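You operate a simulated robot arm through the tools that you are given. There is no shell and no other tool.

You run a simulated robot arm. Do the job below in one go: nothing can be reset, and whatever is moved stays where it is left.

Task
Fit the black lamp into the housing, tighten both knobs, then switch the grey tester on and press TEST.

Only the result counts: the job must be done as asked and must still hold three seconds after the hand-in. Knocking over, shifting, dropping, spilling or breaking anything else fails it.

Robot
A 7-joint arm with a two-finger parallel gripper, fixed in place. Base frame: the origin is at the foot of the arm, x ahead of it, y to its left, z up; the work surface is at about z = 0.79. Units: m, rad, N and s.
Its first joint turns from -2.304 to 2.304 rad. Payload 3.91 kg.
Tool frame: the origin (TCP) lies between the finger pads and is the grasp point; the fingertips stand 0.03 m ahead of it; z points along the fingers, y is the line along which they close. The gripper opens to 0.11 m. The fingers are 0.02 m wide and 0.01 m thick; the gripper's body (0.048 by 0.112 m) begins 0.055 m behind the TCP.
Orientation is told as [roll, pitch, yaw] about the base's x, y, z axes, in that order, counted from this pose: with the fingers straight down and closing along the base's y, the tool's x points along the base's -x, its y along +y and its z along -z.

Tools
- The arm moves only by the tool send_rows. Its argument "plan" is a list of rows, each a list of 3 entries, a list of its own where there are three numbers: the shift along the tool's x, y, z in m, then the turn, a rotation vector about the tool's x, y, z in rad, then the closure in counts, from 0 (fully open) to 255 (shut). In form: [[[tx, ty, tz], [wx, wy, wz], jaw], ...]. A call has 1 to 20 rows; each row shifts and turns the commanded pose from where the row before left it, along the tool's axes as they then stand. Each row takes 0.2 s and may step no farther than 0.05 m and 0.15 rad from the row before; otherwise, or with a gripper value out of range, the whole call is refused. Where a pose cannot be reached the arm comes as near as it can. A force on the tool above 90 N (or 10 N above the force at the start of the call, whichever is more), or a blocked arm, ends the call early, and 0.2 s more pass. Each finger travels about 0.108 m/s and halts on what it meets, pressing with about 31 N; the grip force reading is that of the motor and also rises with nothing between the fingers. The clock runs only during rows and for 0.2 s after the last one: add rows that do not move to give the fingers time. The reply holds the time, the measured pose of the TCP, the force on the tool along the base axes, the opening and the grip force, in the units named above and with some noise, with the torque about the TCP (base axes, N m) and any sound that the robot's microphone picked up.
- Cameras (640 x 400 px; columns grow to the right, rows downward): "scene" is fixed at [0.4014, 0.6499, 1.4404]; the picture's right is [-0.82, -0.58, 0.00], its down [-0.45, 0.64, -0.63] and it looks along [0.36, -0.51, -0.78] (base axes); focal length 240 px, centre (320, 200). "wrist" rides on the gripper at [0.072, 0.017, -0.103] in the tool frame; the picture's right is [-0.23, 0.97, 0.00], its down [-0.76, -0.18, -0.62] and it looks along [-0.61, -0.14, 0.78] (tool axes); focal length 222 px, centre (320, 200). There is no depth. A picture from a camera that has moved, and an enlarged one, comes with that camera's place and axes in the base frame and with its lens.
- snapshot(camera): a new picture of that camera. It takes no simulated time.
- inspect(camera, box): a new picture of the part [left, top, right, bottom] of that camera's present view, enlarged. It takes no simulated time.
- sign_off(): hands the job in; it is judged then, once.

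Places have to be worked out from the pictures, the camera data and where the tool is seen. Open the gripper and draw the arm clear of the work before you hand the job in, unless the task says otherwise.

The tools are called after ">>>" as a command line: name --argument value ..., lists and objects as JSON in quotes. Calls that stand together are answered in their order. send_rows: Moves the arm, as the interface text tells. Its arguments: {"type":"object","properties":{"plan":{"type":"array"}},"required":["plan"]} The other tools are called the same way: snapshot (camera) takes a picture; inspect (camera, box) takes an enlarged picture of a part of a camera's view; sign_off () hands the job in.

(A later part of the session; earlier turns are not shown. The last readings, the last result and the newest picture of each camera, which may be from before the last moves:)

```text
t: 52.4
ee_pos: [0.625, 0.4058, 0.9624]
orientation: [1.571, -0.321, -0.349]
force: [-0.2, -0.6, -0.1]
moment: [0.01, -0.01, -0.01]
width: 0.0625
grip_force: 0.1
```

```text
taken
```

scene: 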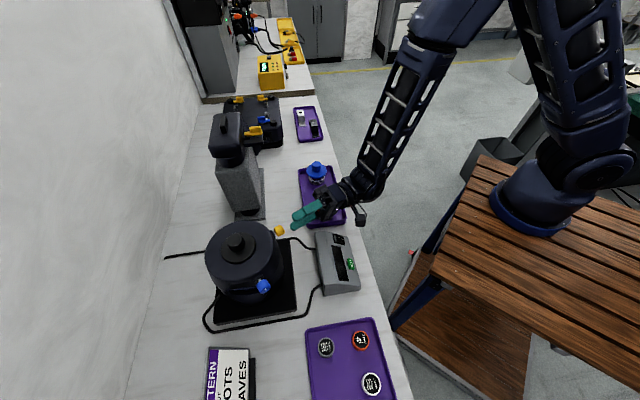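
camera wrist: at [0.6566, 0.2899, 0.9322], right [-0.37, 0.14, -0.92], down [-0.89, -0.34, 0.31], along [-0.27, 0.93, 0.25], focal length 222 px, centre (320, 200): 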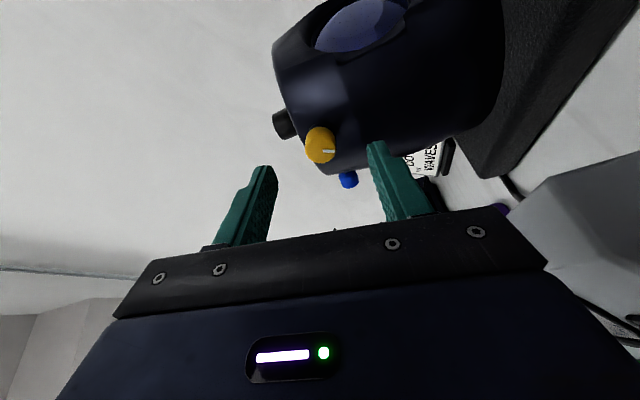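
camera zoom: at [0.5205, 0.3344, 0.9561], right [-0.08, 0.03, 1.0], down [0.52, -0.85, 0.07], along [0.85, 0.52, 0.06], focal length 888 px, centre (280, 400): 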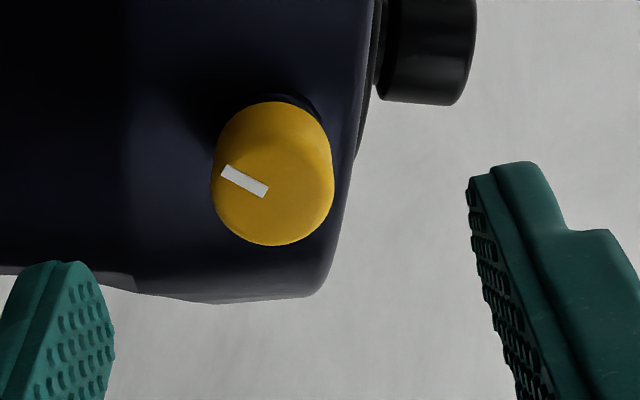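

The knob stayed put while the hand turned back. I zoom in to align better for the second stroke.

>>> inspect --camera "wrist" --box '[295, 120, 345, 165]'

```text
8.89 times, centred on (320, 142) of wrist
camera zoom: at [0.5205, 0.3344, 0.9561], right [-0.08, 0.03, 1.0], down [0.52, -0.85, 0.07], along [0.85, 0.52, 0.06], focal length 1974 px, centre (320, 711)
```

zoom: 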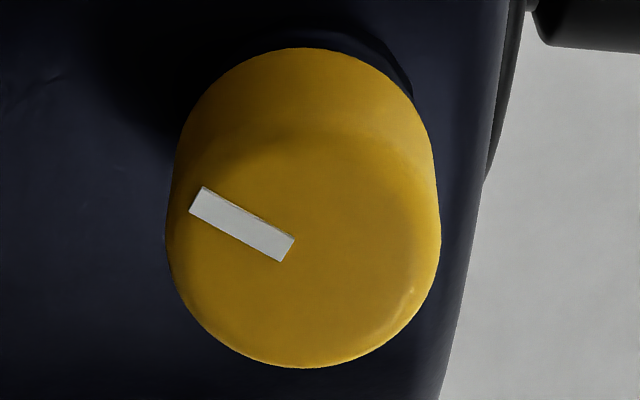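

From the gripped readings, the knob axis passes through (0.6415, 0.447, 0.960) with heading 70°. I correct by about 1.4 mm sideways and 1.8 mm down, then advance 44 mm and grip.

>>> send_rows --plan '[[[-0.0008, -0.0021, 0], [0, 0, 0], 110], [[0, 0, 0.015], [0, 0, 0], 110], [[0, 0, 0.015], [0, 0, 0], 110], [[0, 0, 0.014], [0, 0, 0], 110], [[0, 0, 0], [0, 0, 0], 110], [[0, 0, 0], [0, 0, 0], 255], [[0, 0, 0], [0, 0, 0], 255], [[0, 0, 0], [0, 0, 0], 255]]'

>>> inspect --camera "wrist" --box '[220, 120, 420, 245]'

```text
t: 54.2
ee_pos: [0.6402, 0.4471, 0.9605]
orientation: [1.568, -0.319, -0.349]
force: [1.3, 1.4, -1.0]
moment: [0.02, 0.01, 0.01]
width: 0.0224
grip_force: 45.0
```

```text
3.20 times, centred on (320, 182) of wrist
camera zoom: at [0.5357, 0.3759, 0.9545], right [-0.08, 0.03, 1.0], down [0.52, -0.85, 0.07], along [0.85, 0.52, 0.05], focal length 711 px, centre (320, 256)
```

zoom: 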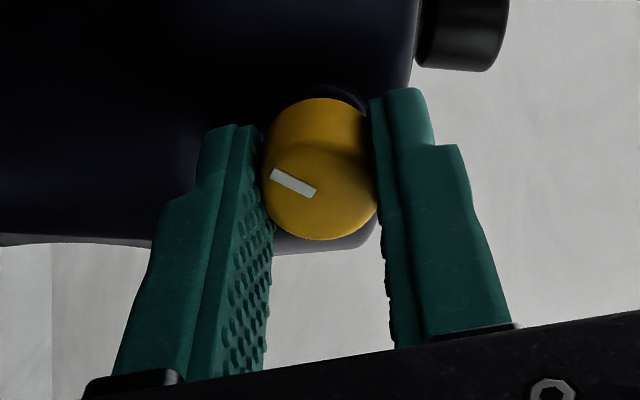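

The grip is clean with near-zero loads. I turn on, advancing slightly with the thread at about 0.09 mm per step.

>>> send_rows --plan '[[[0, 0, 0.0001], [0, 0, 0.12], 255], [[0, 0, 0.0001], [0, 0, 0.12], 255], [[0, 0, 0.0001], [0, 0, 0.12], 255], [[0, 0, 0.0001], [0, 0, 0.12], 255], [[0, 0, 0.0001], [0, 0, 0.12], 255], [[0, 0, 0], [0, 0, 0], 255]]'

```text
t: 55.6
ee_pos: [0.6393, 0.4469, 0.9606]
orientation: [1.574, 0.283, -0.346]
force: [-5.8, 1.3, 20.8]
moment: [0.32, -0.15, 0.13]
width: 0.0222
grip_force: 45.4
```

There is a 21 N upward load, so I shift up 1.5 mm and continue.

>>> send_rows --plan '[[[0.0008, 0.0014, 0], [0, 0, 0], 255], [[0, 0, 0.0001], [0, 0, 0.12], 255], [[0, 0, 0.0001], [0, 0, 0.12], 255], [[0, 0, 0.0001], [0, 0, 0.12], 255], [[0, 0, 0], [0, 0, 0], 255]]'

>>> inspect --camera "wrist" --box '[220, 120, 420, 245]'

```text
t: 56.8
ee_pos: [0.6404, 0.4483, 0.9618]
orientation: [1.566, 0.644, -0.352]
force: [-9.3, -0.6, 5.3]
moment: [0.02, 0.01, 0.05]
width: 0.0217
grip_force: 44.7
```

```text
3.20 times, centred on (320, 182) of wrist
camera zoom: at [0.5611, 0.3681, 1.0188], right [0.72, -0.26, 0.64], down [0.26, -0.76, -0.6], along [0.64, 0.6, -0.48], focal length 711 px, centre (320, 256)
```

zoom: 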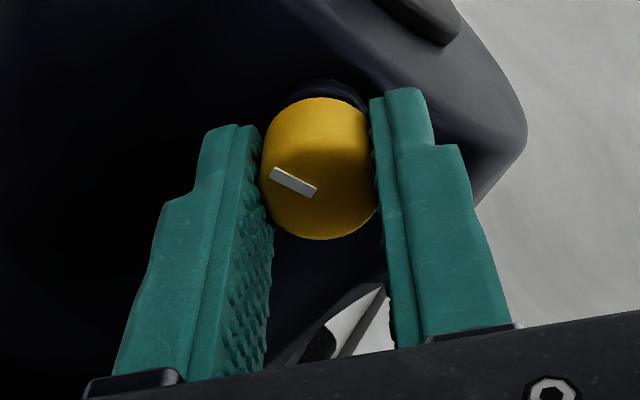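

The total is about 264° and it still turns with the fingers. I continue.

>>> send_rows --plan '[[[0, 0, 0.0001], [0, 0, 0.12], 255], [[0, 0, 0.0001], [0, 0, 0.12], 255], [[0, 0, 0.0001], [0, 0, 0.12], 255], [[0, 0, 0.0001], [0, 0, 0.12], 255], [[0, 0, 0], [0, 0, 0], 255]]'

>>> inspect --camera "wrist" --box '[220, 120, 420, 245]'

```text
t: 58.0
ee_pos: [0.642, 0.4482, 0.962]
orientation: [1.568, 1.125, -0.353]
force: [-5.5, -6.8, -5.9]
moment: [-0.07, 0.04, 0.03]
width: 0.0219
grip_force: 44.8
```

```text
3.20 times, centred on (320, 182) of wrist
camera zoom: at [0.5913, 0.3577, 1.0346], right [0.92, -0.33, 0.22], down [-0.06, -0.64, -0.76], along [0.39, 0.69, -0.61], focal length 711 px, centre (320, 256)
```

zoom: 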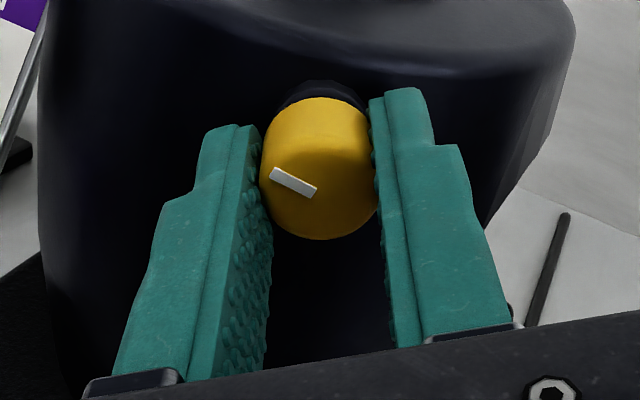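

The total is about 291° with low forces. I continue.

>>> send_rows --plan '[[[0, 0, 0.0001], [0, 0, 0.12], 255], [[0, 0, 0.0001], [0, 0, 0.12], 255], [[0, 0, 0.0001], [0, 0, 0.12], 255], [[0, 0, 0.0001], [0, 0, 0.12], 255], [[0, 0, 0], [0, 0, 0], 255]]'

>>> inspect --camera "wrist" --box '[220, 120, 420, 245]'

```text
t: 59.2
ee_pos: [0.6405, 0.4475, 0.9622]
orientation: [-1.517, 1.537, 2.846]
force: [-6.9, -2.3, -13.9]
moment: [-0.26, 0.12, 0.09]
width: 0.0223
grip_force: 45.1
```

```text
3.20 times, centred on (320, 182) of wrist
camera zoom: at [0.6249, 0.3457, 1.0339], right [0.91, -0.33, -0.26], down [-0.4, -0.52, -0.75], along [0.11, 0.79, -0.6], focal length 711 px, centre (320, 256)
```

zoom: 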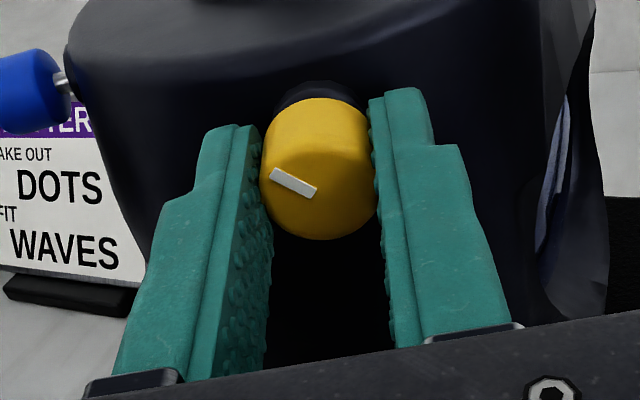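

The total is about 319°. I correct slightly and keep going.

>>> send_rows --plan '[[[-0.0009, -0.0004, 0.0001], [0, 0, 0.12], 255], [[0, 0, 0.0001], [0, 0, 0.12], 255], [[0, 0, 0.0001], [0, 0, 0.12], 255], [[0, 0, 0.0001], [0, 0, 0.12], 255], [[0, 0, 0], [0, 0, 0], 255]]'

>>> inspect --camera "wrist" --box '[220, 120, 420, 245]'

>>> inspect --camera "scene" --box '[262, 212, 302, 242]'

```text
t: 60.4
ee_pos: [0.6418, 0.4484, 0.9615]
orientation: [-1.57, 1.058, 2.79]
force: [4.2, -2.0, 1.1]
moment: [0.09, -0.01, -0.08]
width: 0.022
grip_force: 45.2
```

```text
3.20 times, centred on (320, 182) of wrist
camera zoom: at [0.6542, 0.335, 1.0166], right [0.69, -0.25, -0.68], down [-0.71, -0.4, -0.58], along [-0.13, 0.88, -0.46], focal length 711 px, centre (320, 256)
```

zoom: 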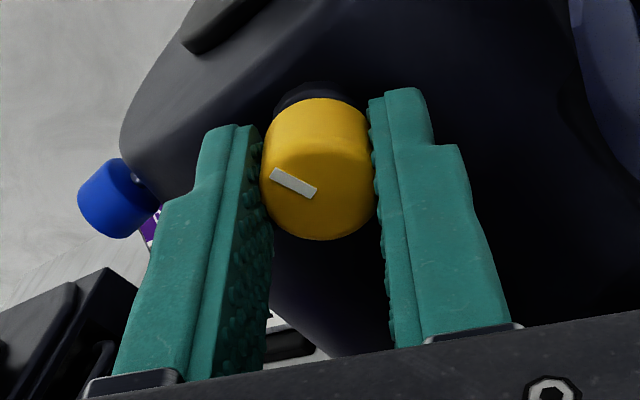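

```text
13.33 times, centred on (282, 227) of scene
camera zoom: at [0.4014, 0.6499, 1.4404], right [-0.82, -0.58, 0.0], down [-0.45, 0.64, -0.63], along [0.36, -0.51, -0.78], focal length 3207 px, centre (827, -160)
```

zoom: 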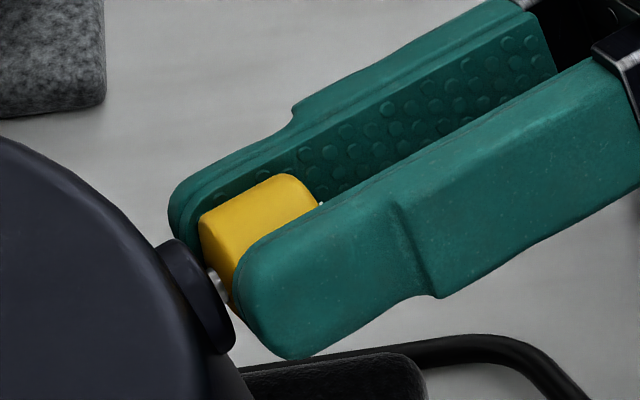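

The total is about 347°, and the gap to the collar is now quite small. I continue in small sets and watch the axial torque.

>>> send_rows --plan '[[[0, 0, 0.0001], [0, 0, 0.12], 255], [[0, 0, 0.0001], [0, 0, 0.12], 255], [[0, 0, 0.0001], [0, 0, 0.12], 255], [[0, 0, 0], [0, 0, 0], 255]]'

>>> inspect --camera "wrist" --box '[220, 120, 420, 245]'

```text
t: 61.4
ee_pos: [0.6416, 0.4494, 0.9601]
orientation: [-1.57, 0.697, 2.793]
force: [6.1, -5.9, 2.9]
moment: [-0.09, -0.48, -0.11]
width: 0.022
grip_force: 44.8
```

```text
3.20 times, centred on (320, 182) of wrist
camera zoom: at [0.6692, 0.3301, 0.9948], right [0.42, -0.16, -0.89], down [-0.87, -0.35, -0.35], along [-0.26, 0.92, -0.28], focal length 711 px, centre (320, 256)
```

zoom: 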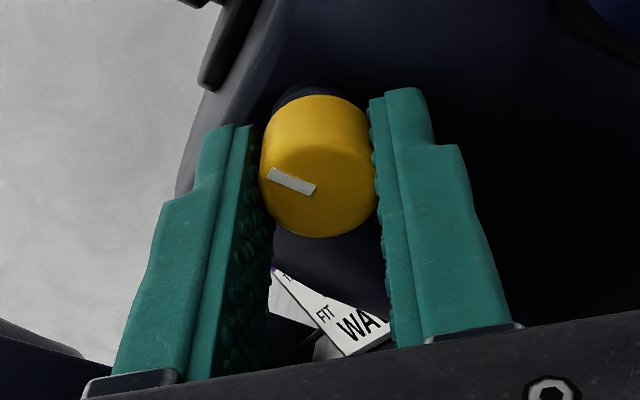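

The axial torque has risen to -0.48 N·m at about 360° total, so the knob is reaching its end stop. I turn a bit more to make sure it is tight.

>>> send_rows --plan '[[[0, 0, 0], [0, 0, 0.06], 255], [[0, 0, 0], [0, 0, 0.06], 255], [[0, 0, 0], [0, 0, 0], 255]]'

>>> inspect --camera "wrist" --box '[220, 120, 420, 245]'

```text
t: 62.2
ee_pos: [0.6404, 0.4497, 0.9604]
orientation: [-1.57, 0.576, 2.794]
force: [3.3, -4.4, -3.5]
moment: [-0.24, -0.29, 0.03]
width: 0.0224
grip_force: 45.4
```

```text
3.20 times, centred on (320, 182) of wrist
camera zoom: at [0.672, 0.3291, 0.9863], right [0.32, -0.12, -0.94], down [-0.9, -0.33, -0.27], along [-0.28, 0.94, -0.21], focal length 711 px, centre (320, 256)
```

zoom: 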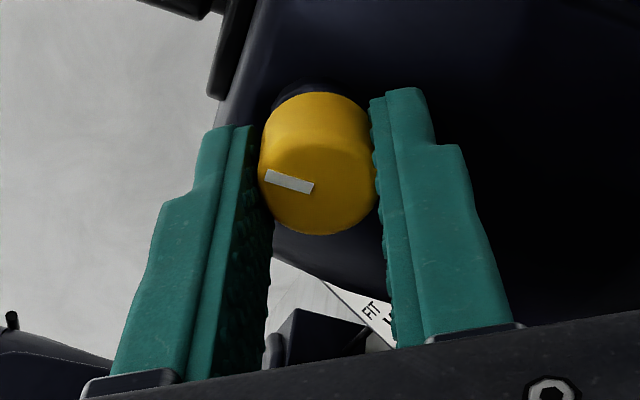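

The fingers now slip slightly on the knob with the mark back at 12 o'clock, so the yellow knob is at its stop after a full turn. I release it, back straight off and rise.

>>> send_rows --plan '[[[0, 0, 0], [0, 0, 0], 110], [[0, 0, 0], [0, 0, 0], 110], [[0, 0, 0], [0, 0, 0], 110], [[0, 0, -0.02], [0, 0, 0], 110], [[0, 0, -0.025], [0, 0, 0], 110], [[0, 0, -0.015], [0, 0, 0], 110], [[0.0242, -0.0367, 0], [0, 0, 0], 110], [[0.0242, -0.0367, 0], [0, 0, 0], 110], [[0.0242, -0.0367, 0], [0, 0, 0], 110], [[0.0242, -0.0367, 0], [0, 0, 0], 110], [[0, 0, 0], [0, 0, 0], 110]]'

>>> inspect --camera "scene" --box '[265, 215, 295, 240]'

>>> snapshot --camera "scene"

```text
t: 64.6
ee_pos: [0.6241, 0.392, 1.1377]
orientation: [-1.569, 0.577, 2.792]
force: [-0.1, -0.5, -0.3]
moment: [0.06, 0.03, 0.04]
width: 0.0625
grip_force: 0.1
```

```text
16.00 times, centred on (280, 228) of scene
camera zoom: at [0.4014, 0.6499, 1.4404], right [-0.82, -0.58, 0.0], down [-0.45, 0.64, -0.63], along [0.36, -0.51, -0.78], focal length 3848 px, centre (960, -240)
```

zoom: 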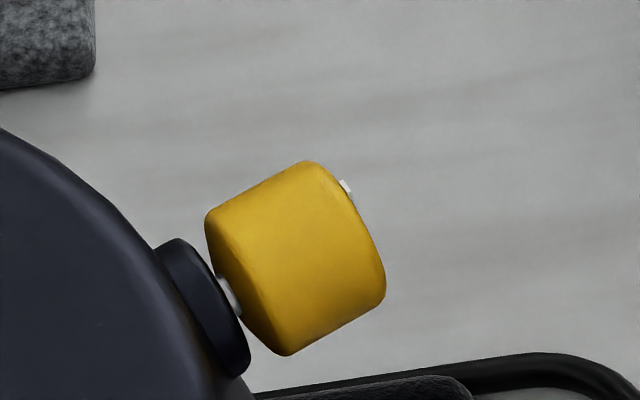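

```text
taken
```

scene: 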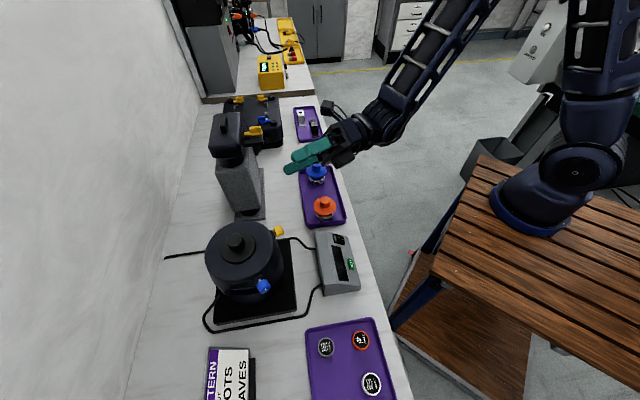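

The yellow knob's mark points up again, the head is nearly at the collar, and the housing has not moved. I unwind the wrist roll in free space before going over to the blue knob.

>>> send_rows --plan '[[[0, 0, 0], [0, 0, -0.144], 110], [[0, 0, 0], [0, 0, -0.144], 110], [[0, 0, 0], [0, 0, -0.144], 110], [[0, 0, 0], [0, 0, -0.144], 110], [[0, 0, 0], [0, 0, -0.144], 110], [[0, 0, 0], [0, 0, -0.144], 110], [[0, 0, 0], [0, 0, -0.144], 110], [[0, 0, 0], [0, 0, -0.144], 110], [[0, 0, 0], [0, 0, -0.144], 110], [[0, 0, 0], [0, 0, -0.144], 110], [[0, 0, 0], [0, 0, -0.144], 110], [[0, 0, 0], [0, 0, -0.144], 110], [[0, 0, 0], [0, 0, -0.144], 110], [[0, 0, 0], [0, 0, -0.144], 110], [[0, 0, 0], [0, 0, -0.144], 110], [[0, 0, 0], [0, 0, -0.144], 110], [[0, 0, 0], [0, 0, -0.144], 110], [[0, 0, 0], [0, 0, -0.144], 110], [[0, 0, 0], [0, 0, -0.144], 110], [[0, 0, 0], [0, 0, -0.144], 110]]'

>>> send_rows --plan '[[[0, 0, 0], [0.1355, 0.0451, 0], 110], [[0, 0, 0], [0.1355, 0.0451, 0], 110], [[0, 0, 0], [0.1355, 0.0451, 0], 110], [[0, 0, 0], [0.1355, 0.0451, 0], 110], [[0, 0, 0], [0.1355, 0.0451, 0], 110], [[0, 0, 0], [0.1355, 0.0451, 0], 110], [[0, 0, 0], [0.1355, 0.0451, 0], 110], [[0, 0, 0], [0.1355, 0.0451, 0], 110], [[0, 0, 0], [0.1355, 0.0451, 0], 110], [[0, 0, 0], [0.1355, 0.0451, 0], 110], [[0, 0, 0], [0.1355, 0.0451, 0], 110], [[0, 0, 0], [0, 0, 0], 110]]'

```text
t: 68.8
ee_pos: [0.6213, 0.3926, 1.137]
orientation: [1.571, -0.317, -0.348]
force: [-0.5, -0.8, -0.7]
moment: [0.02, 0.02, 0.01]
width: 0.0626
grip_force: 0.1
```

```text
t: 71.4
ee_pos: [0.6224, 0.3936, 1.137]
orientation: [0.0, 0.006, -0.027]
force: [-0.1, -0.7, 0.5]
moment: [0.01, 0.0, -0.03]
width: 0.0626
grip_force: 0.0
```

The tool is down again. I go to the staging point for the blue knob and begin swinging the tool towards it, heading about -20°.

>>> send_rows --plan '[[[0.0195, 0.037, -0.002], [0, 0, 0], 110], [[0.0195, 0.037, -0.002], [0, 0, 0], 110], [[0.0195, 0.037, -0.002], [0, 0, 0], 110], [[0.0195, 0.037, -0.002], [0, 0, 0], 110], [[0.0195, 0.037, -0.002], [0, 0, 0], 110], [[0.0195, 0.037, -0.002], [0, 0, 0], 110], [[0, 0, 0], [0.0488, -0.1342, 0], 110], [[0, 0, 0], [0.0488, -0.1342, 0], 110], [[0, 0, 0], [0.0488, -0.1342, 0], 110], [[0, 0, 0], [0.0488, -0.1342, 0], 110], [[0, 0, 0], [0, 0, 0], 110]]'

>>> snapshot --camera "scene"

```text
t: 73.8
ee_pos: [0.5113, 0.6191, 1.1497]
orientation: [-0.214, -0.529, 0.03]
force: [0.3, 0.5, 0.1]
moment: [-0.02, 0.03, -0.02]
width: 0.0626
grip_force: 0.1
```

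```text
taken
```

scene: 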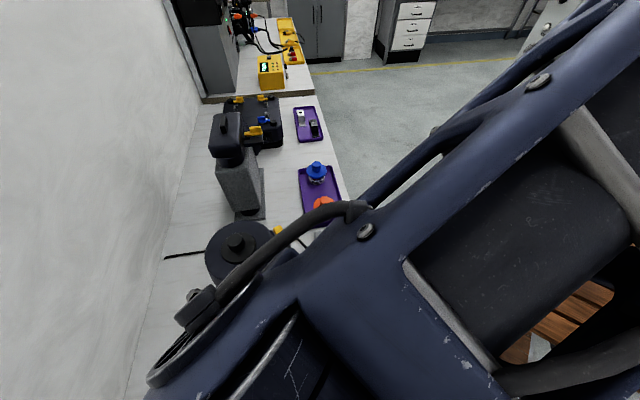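

The arm now blocks the scene camera, so I rely on the wrist camera. I finish the swing to horizontal.

>>> send_rows --plan '[[[0, 0, 0], [0.0488, -0.1342, 0], 110], [[0, 0, 0], [0.0488, -0.1342, 0], 110], [[0, 0, 0], [0.0488, -0.1342, 0], 110], [[0, 0, 0], [0.0488, -0.1342, 0], 110], [[0, 0, 0], [0.0488, -0.1342, 0], 110], [[0, 0, 0], [0.0488, -0.1342, 0], 110], [[0, 0, 0], [0.0488, -0.1342, 0], 110], [[0, 0, 0], [0, 0, 0], 110], [[0, 0, 0], [0, 0, 0], 110]]'

>>> snapshot --camera "wrist"

>>> snapshot --camera "scene"

```text
t: 75.8
ee_pos: [0.5111, 0.618, 1.1499]
orientation: [-1.561, -1.223, 1.184]
force: [0.6, -0.2, 0.8]
moment: [0.01, 0.0, -0.01]
width: 0.0625
grip_force: 0.1
```

```text
taken
camera wrist: at [0.4122, 0.6485, 1.0765], right [0.37, 0.92, -0.12], down [-0.54, 0.32, 0.78], along [0.76, -0.22, 0.62], focal length 222 px, centre (320, 200)
```

wrist: 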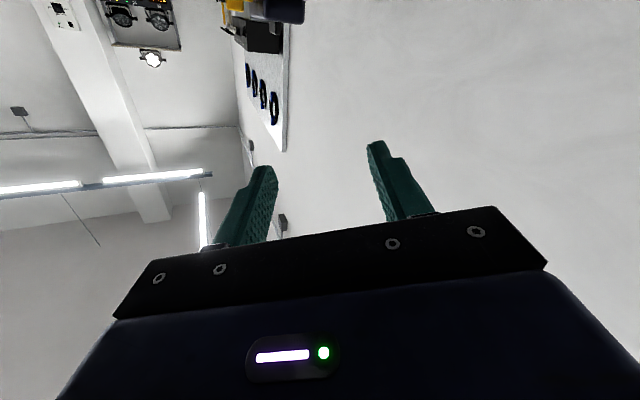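

```text
taken
```

scene: 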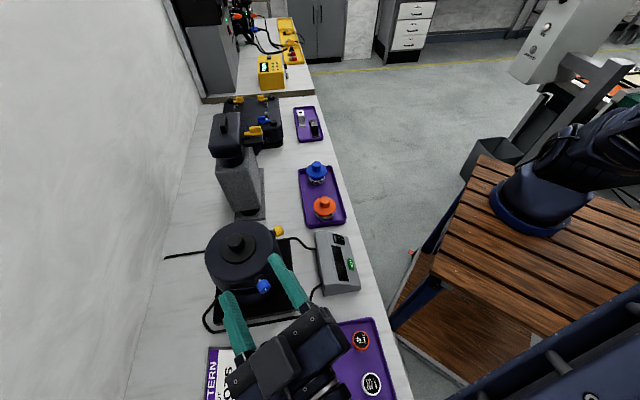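

The pose is reachable, but the camera is underneath and looks at the ceiling. I roll by 90° so it comes to the side and can see the blue knob.

>>> send_rows --plan '[[[0, 0, 0], [0, 0, 0.1428], 110], [[0, 0, 0], [0, 0, 0.1428], 110], [[0, 0, 0], [0, 0, 0.1428], 110], [[0, 0, 0], [0, 0, 0.1428], 110], [[0, 0, 0], [0, 0, 0.1428], 110], [[0, 0, 0], [0, 0, 0.1428], 110], [[0, 0, 0], [0, 0, 0.1428], 110], [[0, 0, 0], [0, 0, 0.1428], 110], [[0, 0, 0], [0, 0, 0.1428], 110], [[0, 0, 0], [0, 0, 0.1428], 110], [[0, 0, 0], [0, 0, 0.1428], 110], [[0, 0, 0], [0, 0, 0], 110]]'

>>> snapshot --camera "wrist"

>>> snapshot --camera "scene"

```text
t: 78.4
ee_pos: [0.5091, 0.6181, 1.1502]
orientation: [1.565, -0.346, -1.945]
force: [-0.1, 0.2, -0.3]
moment: [0.01, 0.03, 0.0]
width: 0.0628
grip_force: 0.1
```

```text
taken
camera wrist: at [0.4418, 0.7251, 1.1416], right [0.05, 0.11, 0.99], down [-0.86, -0.49, 0.1], along [0.5, -0.86, 0.07], focal length 222 px, centre (320, 200)
```

wrist: 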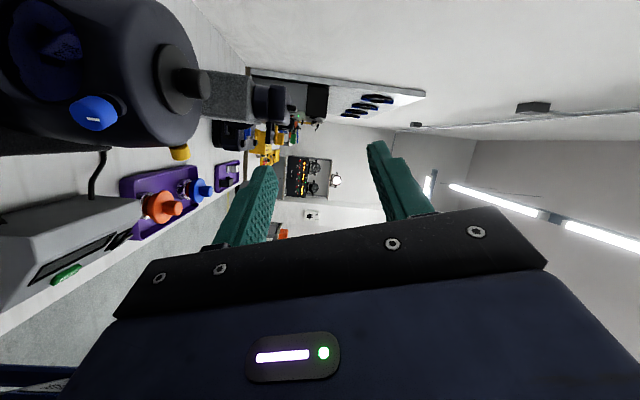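

```text
taken
```

scene: 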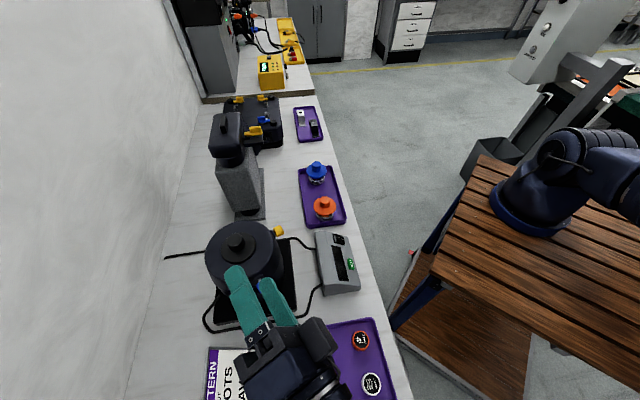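

Now the wrist camera sees the blue knob from outside. I enlarge it to locate it precisely.

>>> inspect --camera "wrist" --box '[55, 85, 135, 140]'

```text
7.27 times, centred on (95, 112) of wrist
camera zoom: at [0.4418, 0.7251, 1.1416], right [0.05, 0.11, 0.99], down [-0.86, -0.49, 0.1], along [0.5, -0.86, 0.07], focal length 1615 px, centre (1956, 836)
```

zoom: 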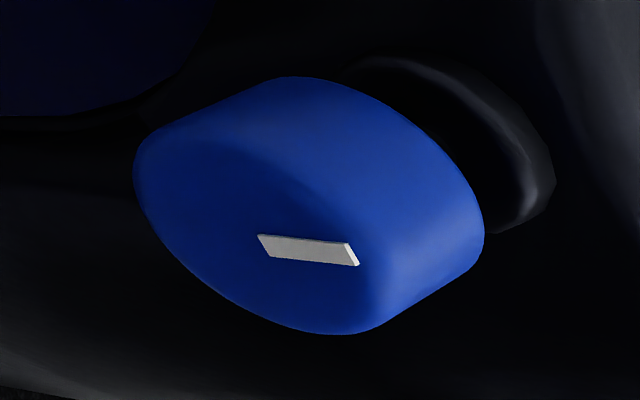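

I lower the horizontal tool to the height of the knob axis at a standoff from the blue knob. The sign and token tray stay well below it.

>>> send_rows --plan '[[[0.0117, -0.0359, -0.0003], [0, 0, 0], 110], [[0.0117, -0.0359, -0.0003], [0, 0, 0], 110], [[0.0117, -0.0359, -0.0003], [0, 0, 0], 110], [[0, 0, 0], [0, 0, 0], 110]]'

>>> snapshot --camera "wrist"

>>> snapshot --camera "scene"

```text
t: 79.4
ee_pos: [0.5082, 0.6142, 1.0368]
orientation: [1.566, -0.348, -1.946]
force: [-1.5, 0.3, -0.8]
moment: [0.02, -0.02, 0.0]
width: 0.0627
grip_force: 0.0
```

```text
taken
camera wrist: at [0.4408, 0.7223, 1.0282], right [0.05, 0.11, 0.99], down [-0.86, -0.49, 0.1], along [0.5, -0.86, 0.07], focal length 222 px, centre (320, 200)
```

wrist: 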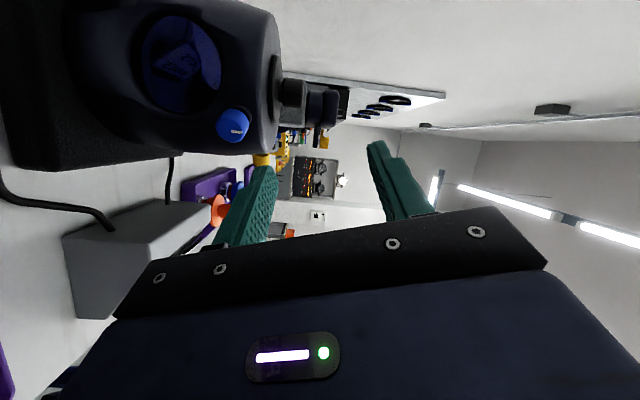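

```text
taken
```

scene: 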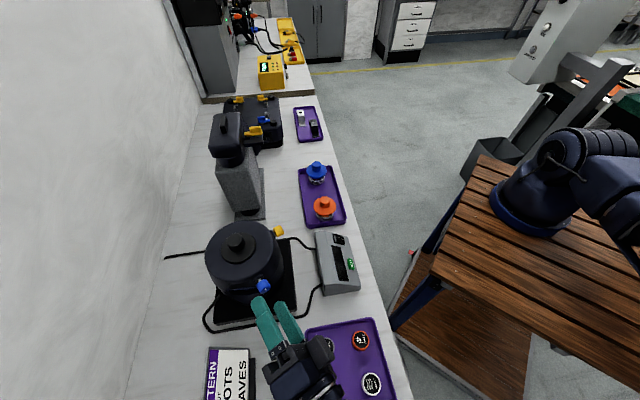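

Clearance is good. I go down the remaining 76 mm.

>>> send_rows --plan '[[[0.0117, -0.0357, -0.0003], [0, 0, 0], 110], [[0.0117, -0.0357, -0.0003], [0, 0, 0], 110], [[0, 0, 0], [0, 0, 0], 110], [[0, 0, 0], [0, 0, 0], 110]]'

>>> snapshot --camera "wrist"

>>> inspect --camera "wrist" --box '[280, 90, 360, 150]'

>>> inspect --camera "scene" --box '[190, 240, 350, 400]'

```text
t: 80.4
ee_pos: [0.506, 0.6132, 0.9609]
orientation: [1.565, -0.35, -1.947]
force: [-1.0, -0.5, 0.2]
moment: [0.03, 0.02, 0.0]
width: 0.0626
grip_force: 0.0
```

```text
taken
camera wrist: at [0.438, 0.7202, 0.9532], right [0.05, 0.11, 0.99], down [-0.86, -0.49, 0.1], along [0.5, -0.86, 0.07], focal length 222 px, centre (320, 200)
```

wrist: 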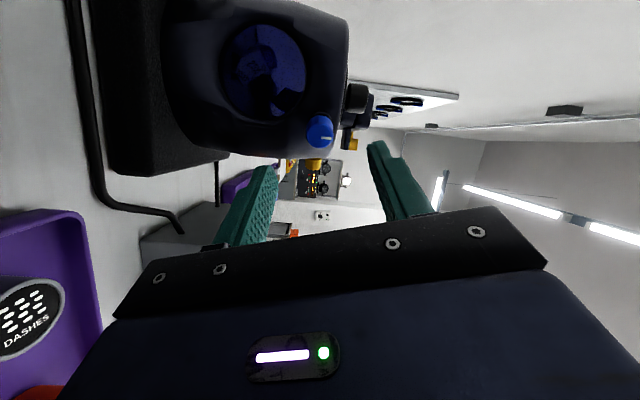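

```text
6.67 times, centred on (320, 120) of wrist
camera zoom: at [0.438, 0.7202, 0.9532], right [0.05, 0.11, 0.99], down [-0.86, -0.49, 0.1], along [0.5, -0.86, 0.07], focal length 1481 px, centre (320, 733)
```

zoom: 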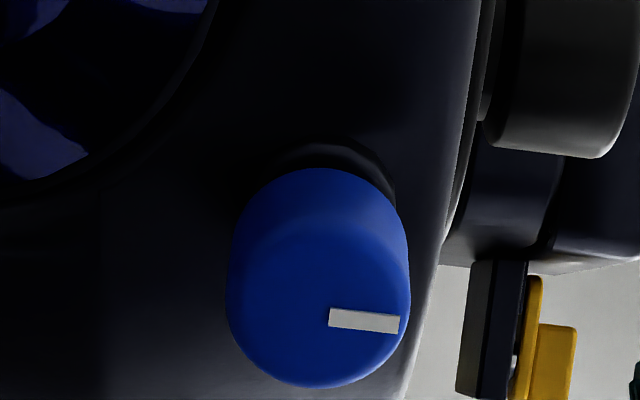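

```text
2.50 times, centred on (270, 320) of scene
camera zoom: at [0.4014, 0.6499, 1.4404], right [-0.82, -0.58, 0.0], down [-0.45, 0.64, -0.63], along [0.36, -0.51, -0.78], focal length 601 px, centre (445, -100)
```

zoom: 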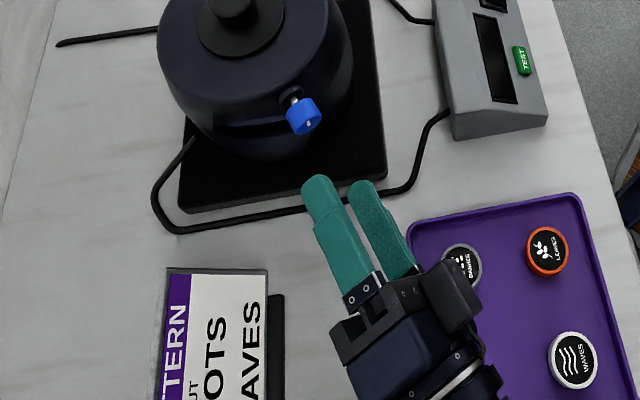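

The knob height matches. Combining both cameras puts the blue knob's face at about (0.578, 0.584, 0.962) with its axis heading near -17.5°. I correct yaw and sideways position at the standoff and look again.

>>> send_rows --plan '[[[-0.003, -0.001, 0], [-0.0118, 0.0319, 0], 110], [[-0.0028, -0.0011, 0], [-0.0118, 0.0319, 0], 110], [[0, 0, 0], [0, 0, 0], 110], [[0, 0, 0], [0, 0, 0], 110]]'

>>> inspect --camera "wrist" --box '[280, 90, 360, 150]'

>>> inspect --camera "scene" --box '[240, 260, 320, 330]'

```text
t: 81.4
ee_pos: [0.5038, 0.6062, 0.9617]
orientation: [1.567, -0.347, -1.877]
force: [0.4, -0.5, 0.0]
moment: [0.01, 0.03, 0.0]
width: 0.0623
grip_force: 0.1
```

```text
6.67 times, centred on (320, 120) of wrist
camera zoom: at [0.4282, 0.7093, 0.9532], right [0.04, 0.11, 0.99], down [-0.83, -0.55, 0.1], along [0.56, -0.83, 0.07], focal length 1481 px, centre (320, 733)
```

zoom: 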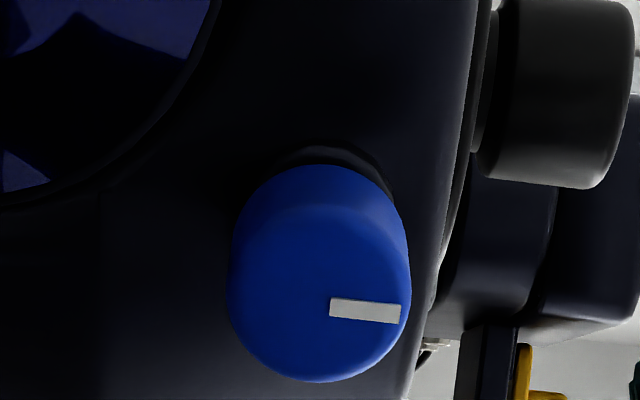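

```text
5.71 times, centred on (280, 295) of scene
camera zoom: at [0.4014, 0.6499, 1.4404], right [-0.82, -0.58, 0.0], down [-0.45, 0.64, -0.63], along [0.36, -0.51, -0.78], focal length 1374 px, centre (549, -343)
```

zoom: 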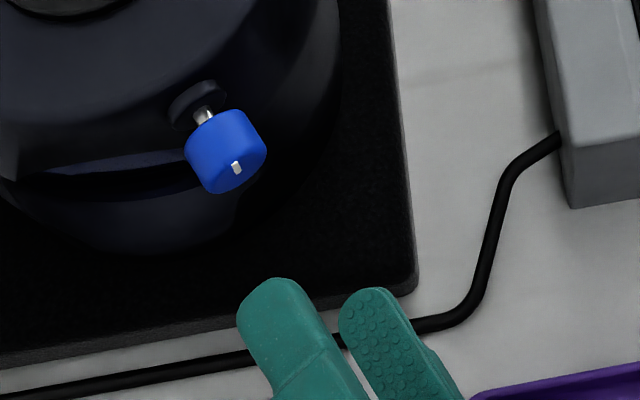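

The tool now lines up with the knob to within about a millimetre. I advance 64 mm in two stages so the fingers straddle the blue knob.

>>> send_rows --plan '[[[0, 0, 0.02], [0, 0, 0], 110], [[0, 0, 0.018], [0, 0, 0], 110], [[0, 0, 0], [0, 0, 0], 110], [[0, 0, 0], [0, 0, 0], 110]]'

>>> inspect --camera "wrist" --box '[270, 110, 370, 185]'

>>> inspect --camera "scene" --box '[240, 260, 300, 310]'

```text
t: 82.4
ee_pos: [0.5398, 0.5953, 0.9622]
orientation: [1.565, -0.349, -1.878]
force: [-0.2, 0.2, -0.4]
moment: [-0.01, -0.02, 0.03]
width: 0.0625
grip_force: 0.0
```

```text
5.33 times, centred on (320, 148) of wrist
camera zoom: at [0.465, 0.6978, 0.9541], right [0.04, 0.11, 0.99], down [-0.83, -0.55, 0.1], along [0.56, -0.83, 0.07], focal length 1185 px, centre (320, 480)
```

zoom: 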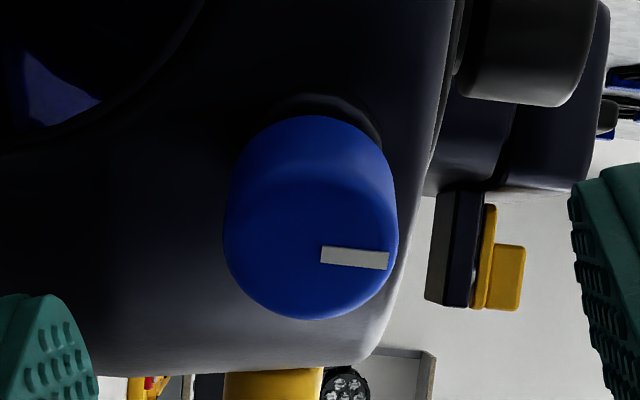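

```text
8.00 times, centred on (270, 285) of scene
camera zoom: at [0.4014, 0.6499, 1.4404], right [-0.82, -0.58, 0.0], down [-0.45, 0.64, -0.63], along [0.36, -0.51, -0.78], focal length 1924 px, centre (720, -480)
```

zoom: 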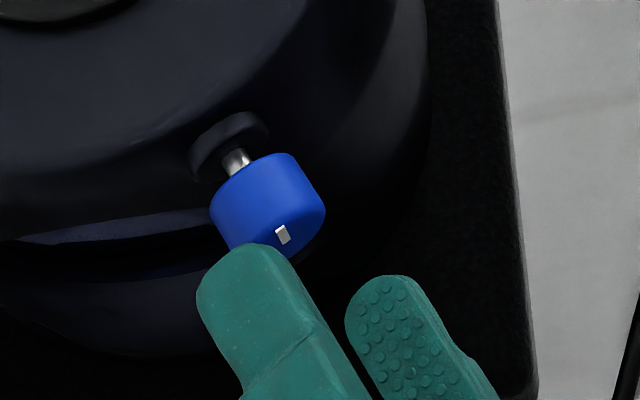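

Alignment holds; the knob sits about 1 mm low. I correct that, advance the last 27 mm and grip.

>>> send_rows --plan '[[[0.0003, -0.001, 0.01], [0, 0, 0], 110], [[0, 0, 0.01], [0, 0, 0], 110], [[0, 0, 0.008], [0, 0, 0], 110], [[0, 0, 0], [0, 0, 0], 110], [[0, 0, 0], [0, 0, 0], 255], [[0, 0, 0], [0, 0, 0], 255], [[0, 0, 0], [0, 0, 0], 255]]'

>>> inspect --camera "wrist" --box '[220, 120, 420, 245]'

>>> inspect --camera "scene" --box '[240, 260, 300, 310]'

```text
t: 84.0
ee_pos: [0.5673, 0.5866, 0.9608]
orientation: [1.564, -0.348, -1.875]
force: [-3.4, -5.9, -9.6]
moment: [0.04, -0.1, -0.01]
width: 0.0222
grip_force: 44.9
```

```text
3.20 times, centred on (320, 182) of wrist
camera zoom: at [0.4916, 0.6894, 0.9526], right [0.04, 0.11, 0.99], down [-0.83, -0.55, 0.1], along [0.56, -0.83, 0.07], focal length 711 px, centre (320, 256)
```

zoom: 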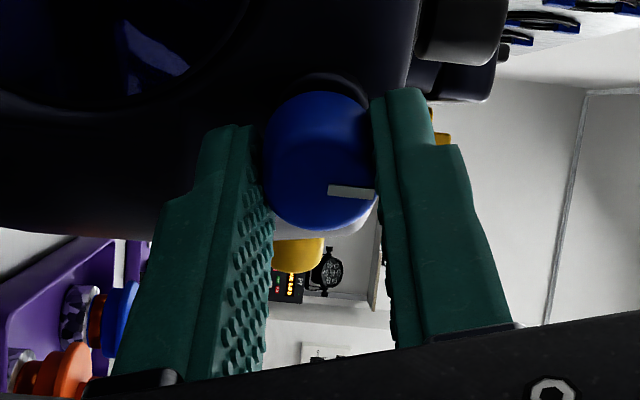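

```text
8.00 times, centred on (270, 285) of scene
camera zoom: at [0.4014, 0.6499, 1.4404], right [-0.82, -0.58, 0.0], down [-0.45, 0.64, -0.63], along [0.36, -0.51, -0.78], focal length 1924 px, centre (720, -480)
```

zoom: 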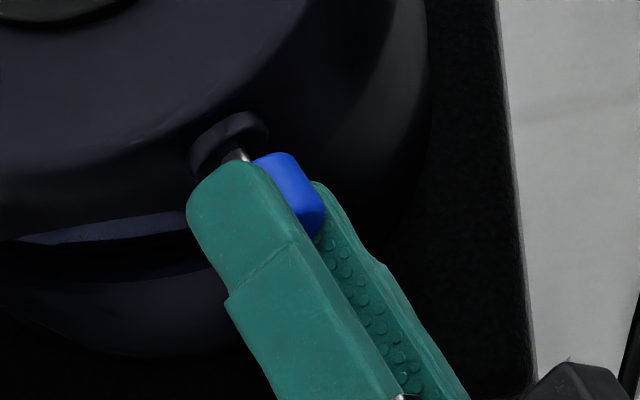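

Gripped with small loads. I begin the clockwise stroke on the blue knob.

>>> send_rows --plan '[[[0, 0, 0.0001], [0, 0, 0.12], 255], [[0, 0, 0.0001], [0, 0, 0.12], 255], [[0, 0, 0.0001], [0, 0, 0.12], 255], [[0, 0, 0.0001], [0, 0, 0.12], 255], [[0, 0, 0], [0, 0, 0], 255]]'

>>> inspect --camera "wrist" --box '[220, 120, 420, 245]'

```text
t: 85.2
ee_pos: [0.567, 0.5866, 0.962]
orientation: [1.568, 0.132, -1.879]
force: [-1.0, 1.1, -2.4]
moment: [0.02, -0.01, -0.02]
width: 0.0221
grip_force: 45.4
```

```text
3.20 times, centred on (320, 182) of wrist
camera zoom: at [0.4906, 0.6853, 0.9881], right [-0.1, -0.34, 0.94], down [-0.82, -0.51, -0.27], along [0.57, -0.79, -0.22], focal length 711 px, centre (320, 256)
```

zoom: 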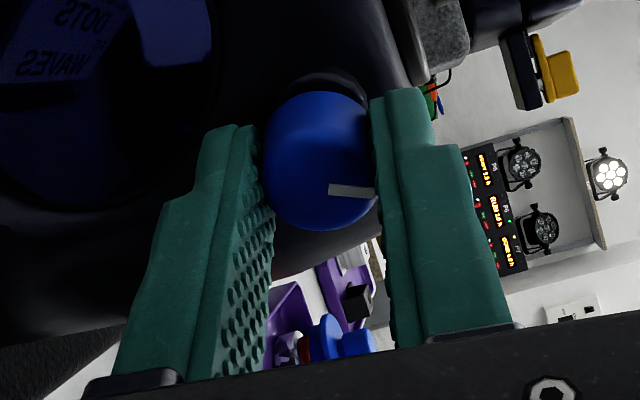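

Turning smoothly with near-zero loads. I continue in longer sets.

>>> send_rows --plan '[[[0, 0, 0.0001], [0, 0, 0.12], 255], [[0, 0, 0.0001], [0, 0, 0.12], 255], [[0, 0, 0.0001], [0, 0, 0.12], 255], [[0, 0, 0.0001], [0, 0, 0.12], 255], [[0, 0, 0], [0, 0, 0], 255]]'

```text
t: 85.7
ee_pos: [0.5636, 0.5892, 0.9622]
orientation: [1.526, 0.276, -1.892]
force: [-27.5, -9.2, -10.9]
moment: [-0.02, -0.08, -1.01]
width: 0.022
grip_force: 44.9
out of reach, approached as far as the arm can: row 2
stopped in row 2: the force on the tool passed its limit at 147 N (the readings are from after the stop); the commanded pose is now the measured one
```

The arm met a joint limit partway and the force spiked before the stop. I stay put and check that nothing has moved.

>>> inspect --camera "scene" --box '[190, 200, 350, 330]'

>>> snapshot --camera "scene"

>>> inspect --camera "wrist" --box '[220, 120, 420, 245]'

```text
3.08 times, centred on (270, 265) of scene
camera zoom: at [0.4014, 0.6499, 1.4404], right [-0.82, -0.58, 0.0], down [-0.45, 0.64, -0.63], along [0.36, -0.51, -0.78], focal length 740 px, centre (474, 0)
```

zoom: 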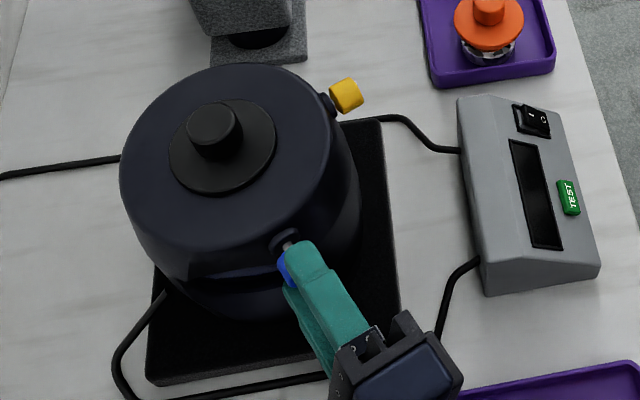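

```text
taken
```

scene: 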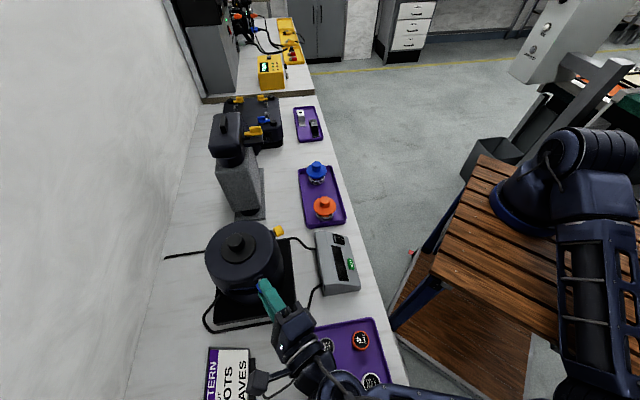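

```text
3.20 times, centred on (320, 182) of wrist
camera zoom: at [0.488, 0.6829, 1.0033], right [-0.11, -0.47, 0.87], down [-0.82, -0.46, -0.35], along [0.56, -0.75, -0.34], focal length 711 px, centre (320, 256)
```

zoom: 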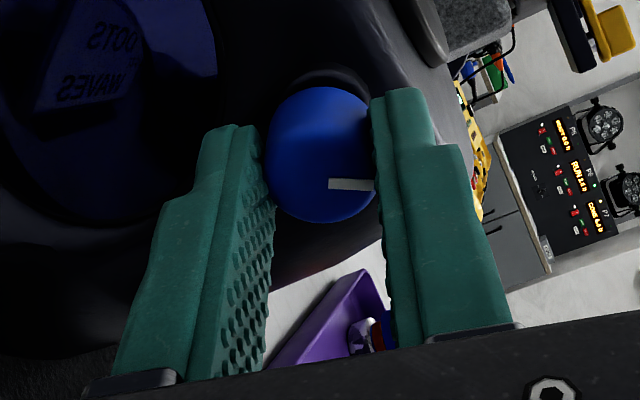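

I compare the housing and yellow knob against the earlier reference zoom to see whether anything shifted.

>>> inspect --camera "scene" --box '[265, 215, 295, 240]'

>>> inspect --camera "scene" --box '[190, 200, 310, 300]'

```text
16.00 times, centred on (280, 228) of scene
camera zoom: at [0.4014, 0.6499, 1.4404], right [-0.82, -0.58, 0.0], down [-0.45, 0.64, -0.63], along [0.36, -0.51, -0.78], focal length 3848 px, centre (960, -240)
```

zoom: 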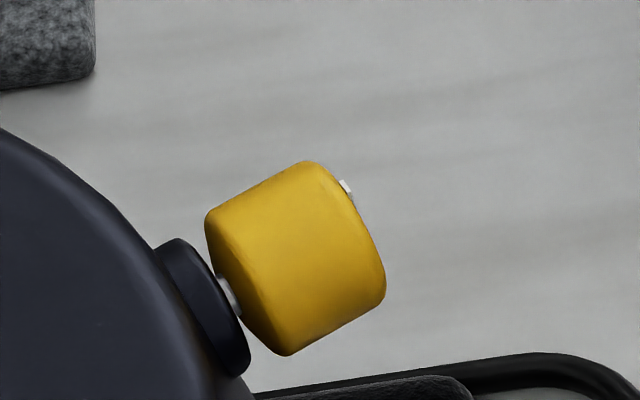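

```text
4.00 times, centred on (250, 250) of scene
camera zoom: at [0.4014, 0.6499, 1.4404], right [-0.82, -0.58, 0.0], down [-0.45, 0.64, -0.63], along [0.36, -0.51, -0.78], focal length 962 px, centre (600, 0)
```

zoom: 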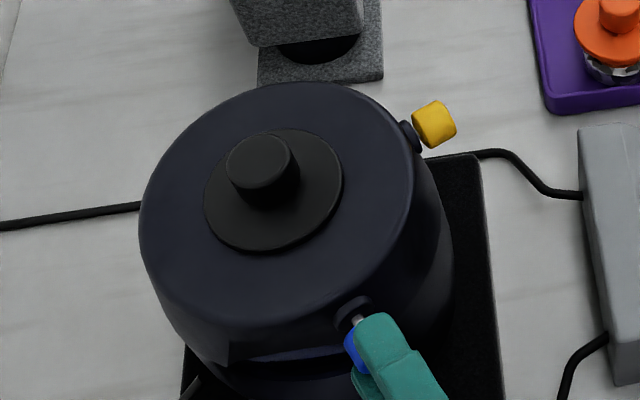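

The housing and everything else are exactly where they were. I release, back off, roll the wrist the other way from the limit and correct the small tilt this left.

>>> send_rows --plan '[[[0, 0, 0], [0, 0, 0], 110], [[0, 0, 0], [0, 0, 0], 110], [[0, 0, 0], [0, 0, 0], 110], [[0, 0, -0.02], [0, 0, 0], 110], [[0, 0, -0.025], [0, 0, 0], 110], [[0, 0, 0], [0, 0, -0.14], 110], [[0, 0, 0], [0, 0, -0.14], 110], [[0, 0, 0], [0, 0, -0.14], 110], [[0, 0, 0], [0, 0, -0.14], 110], [[0, 0, 0], [0, 0, 0], 110]]'

>>> inspect --camera "wrist" --box '[270, 110, 370, 185]'

```text
t: 87.9
ee_pos: [0.5226, 0.6037, 0.9637]
orientation: [1.529, -0.286, -1.868]
force: [0.5, -0.4, -0.1]
moment: [0.04, 0.01, -0.03]
width: 0.0623
grip_force: 0.1
```

```text
5.33 times, centred on (320, 148) of wrist
camera zoom: at [0.447, 0.7062, 0.9636], right [0.06, 0.04, 1.0], down [-0.83, -0.55, 0.07], along [0.56, -0.83, 0.0], focal length 1185 px, centre (320, 480)
```

zoom: 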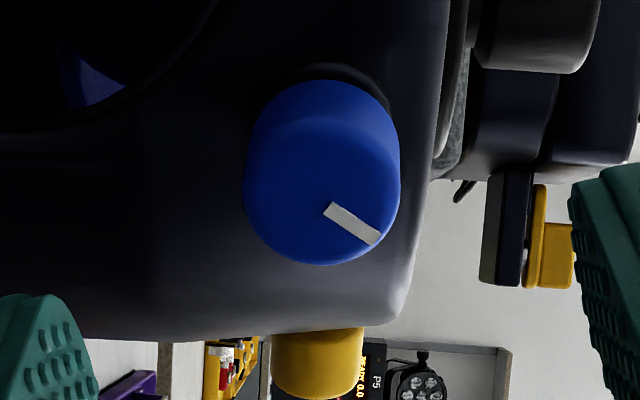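

The blue knob has turned about 36°. I correct the tilt and roll the wrist back for a long stroke, with the camera passing underneath well above the tray.

>>> send_rows --plan '[[[0, 0, 0], [-0.0384, -0.0113, 0], 110], [[0, 0, 0], [0, 0, -0.1443], 110], [[0, 0, 0], [0, 0, -0.1443], 110], [[0, 0, 0], [0, 0, -0.1443], 110], [[0, 0, 0], [0, 0, -0.1443], 110], [[0, 0, 0], [0, 0, -0.1443], 110], [[0, 0, 0], [0, 0, -0.1443], 110], [[0, 0, 0], [0, 0, -0.1443], 110], [[0, 0, 0], [0, 0, -0.1443], 110], [[0, 0, 0], [0, 0, -0.1443], 110], [[0, 0, 0], [0, 0, -0.1443], 110], [[0, 0, 0], [0, 0, 0], 110]]'

>>> snapshot --camera "scene"

>>> snapshot --camera "wrist"

```text
t: 90.5
ee_pos: [0.5222, 0.6037, 0.9647]
orientation: [-1.558, -1.414, 1.248]
force: [0.6, -0.7, -0.6]
moment: [-0.01, 0.05, -0.01]
width: 0.0626
grip_force: 0.1
```

```text
taken
```

scene: 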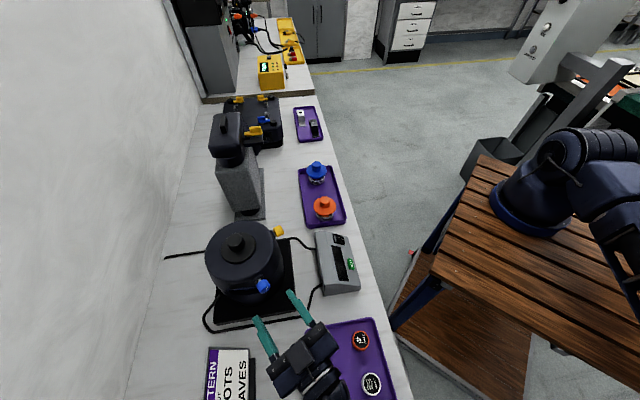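

```text
taken
camera wrist: at [0.4261, 0.6405, 0.8907], right [0.3, 0.95, 0.07], down [-0.61, 0.14, 0.78], along [0.73, -0.28, 0.62], focal length 222 px, centre (320, 200)
```

wrist: 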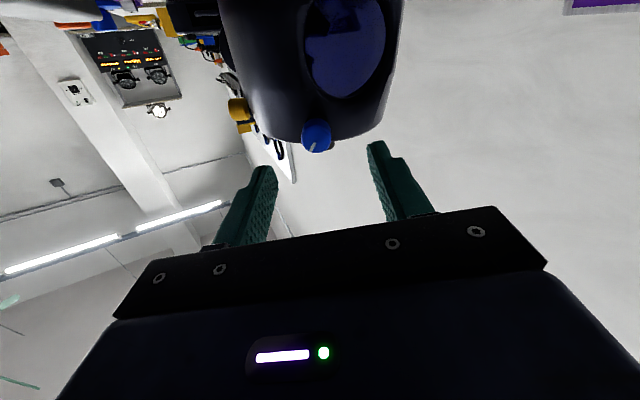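

From below, this view shows sideways alignment directly. I enlarge it.

>>> inspect --camera "wrist" --box '[280, 105, 360, 165]'

```text
6.67 times, centred on (320, 135) of wrist
camera zoom: at [0.4261, 0.6405, 0.8907], right [0.3, 0.95, 0.07], down [-0.61, 0.14, 0.78], along [0.73, -0.28, 0.62], focal length 1481 px, centre (320, 633)
```

zoom: 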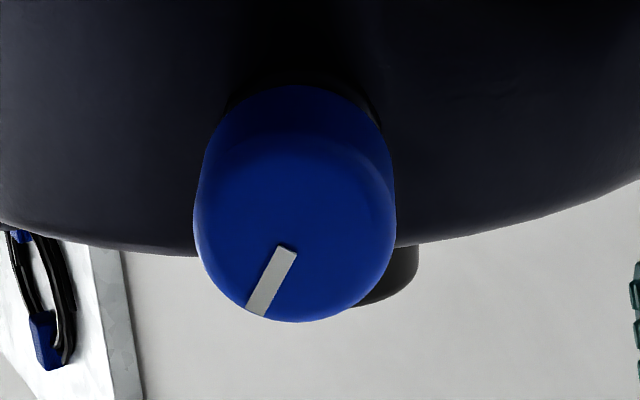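

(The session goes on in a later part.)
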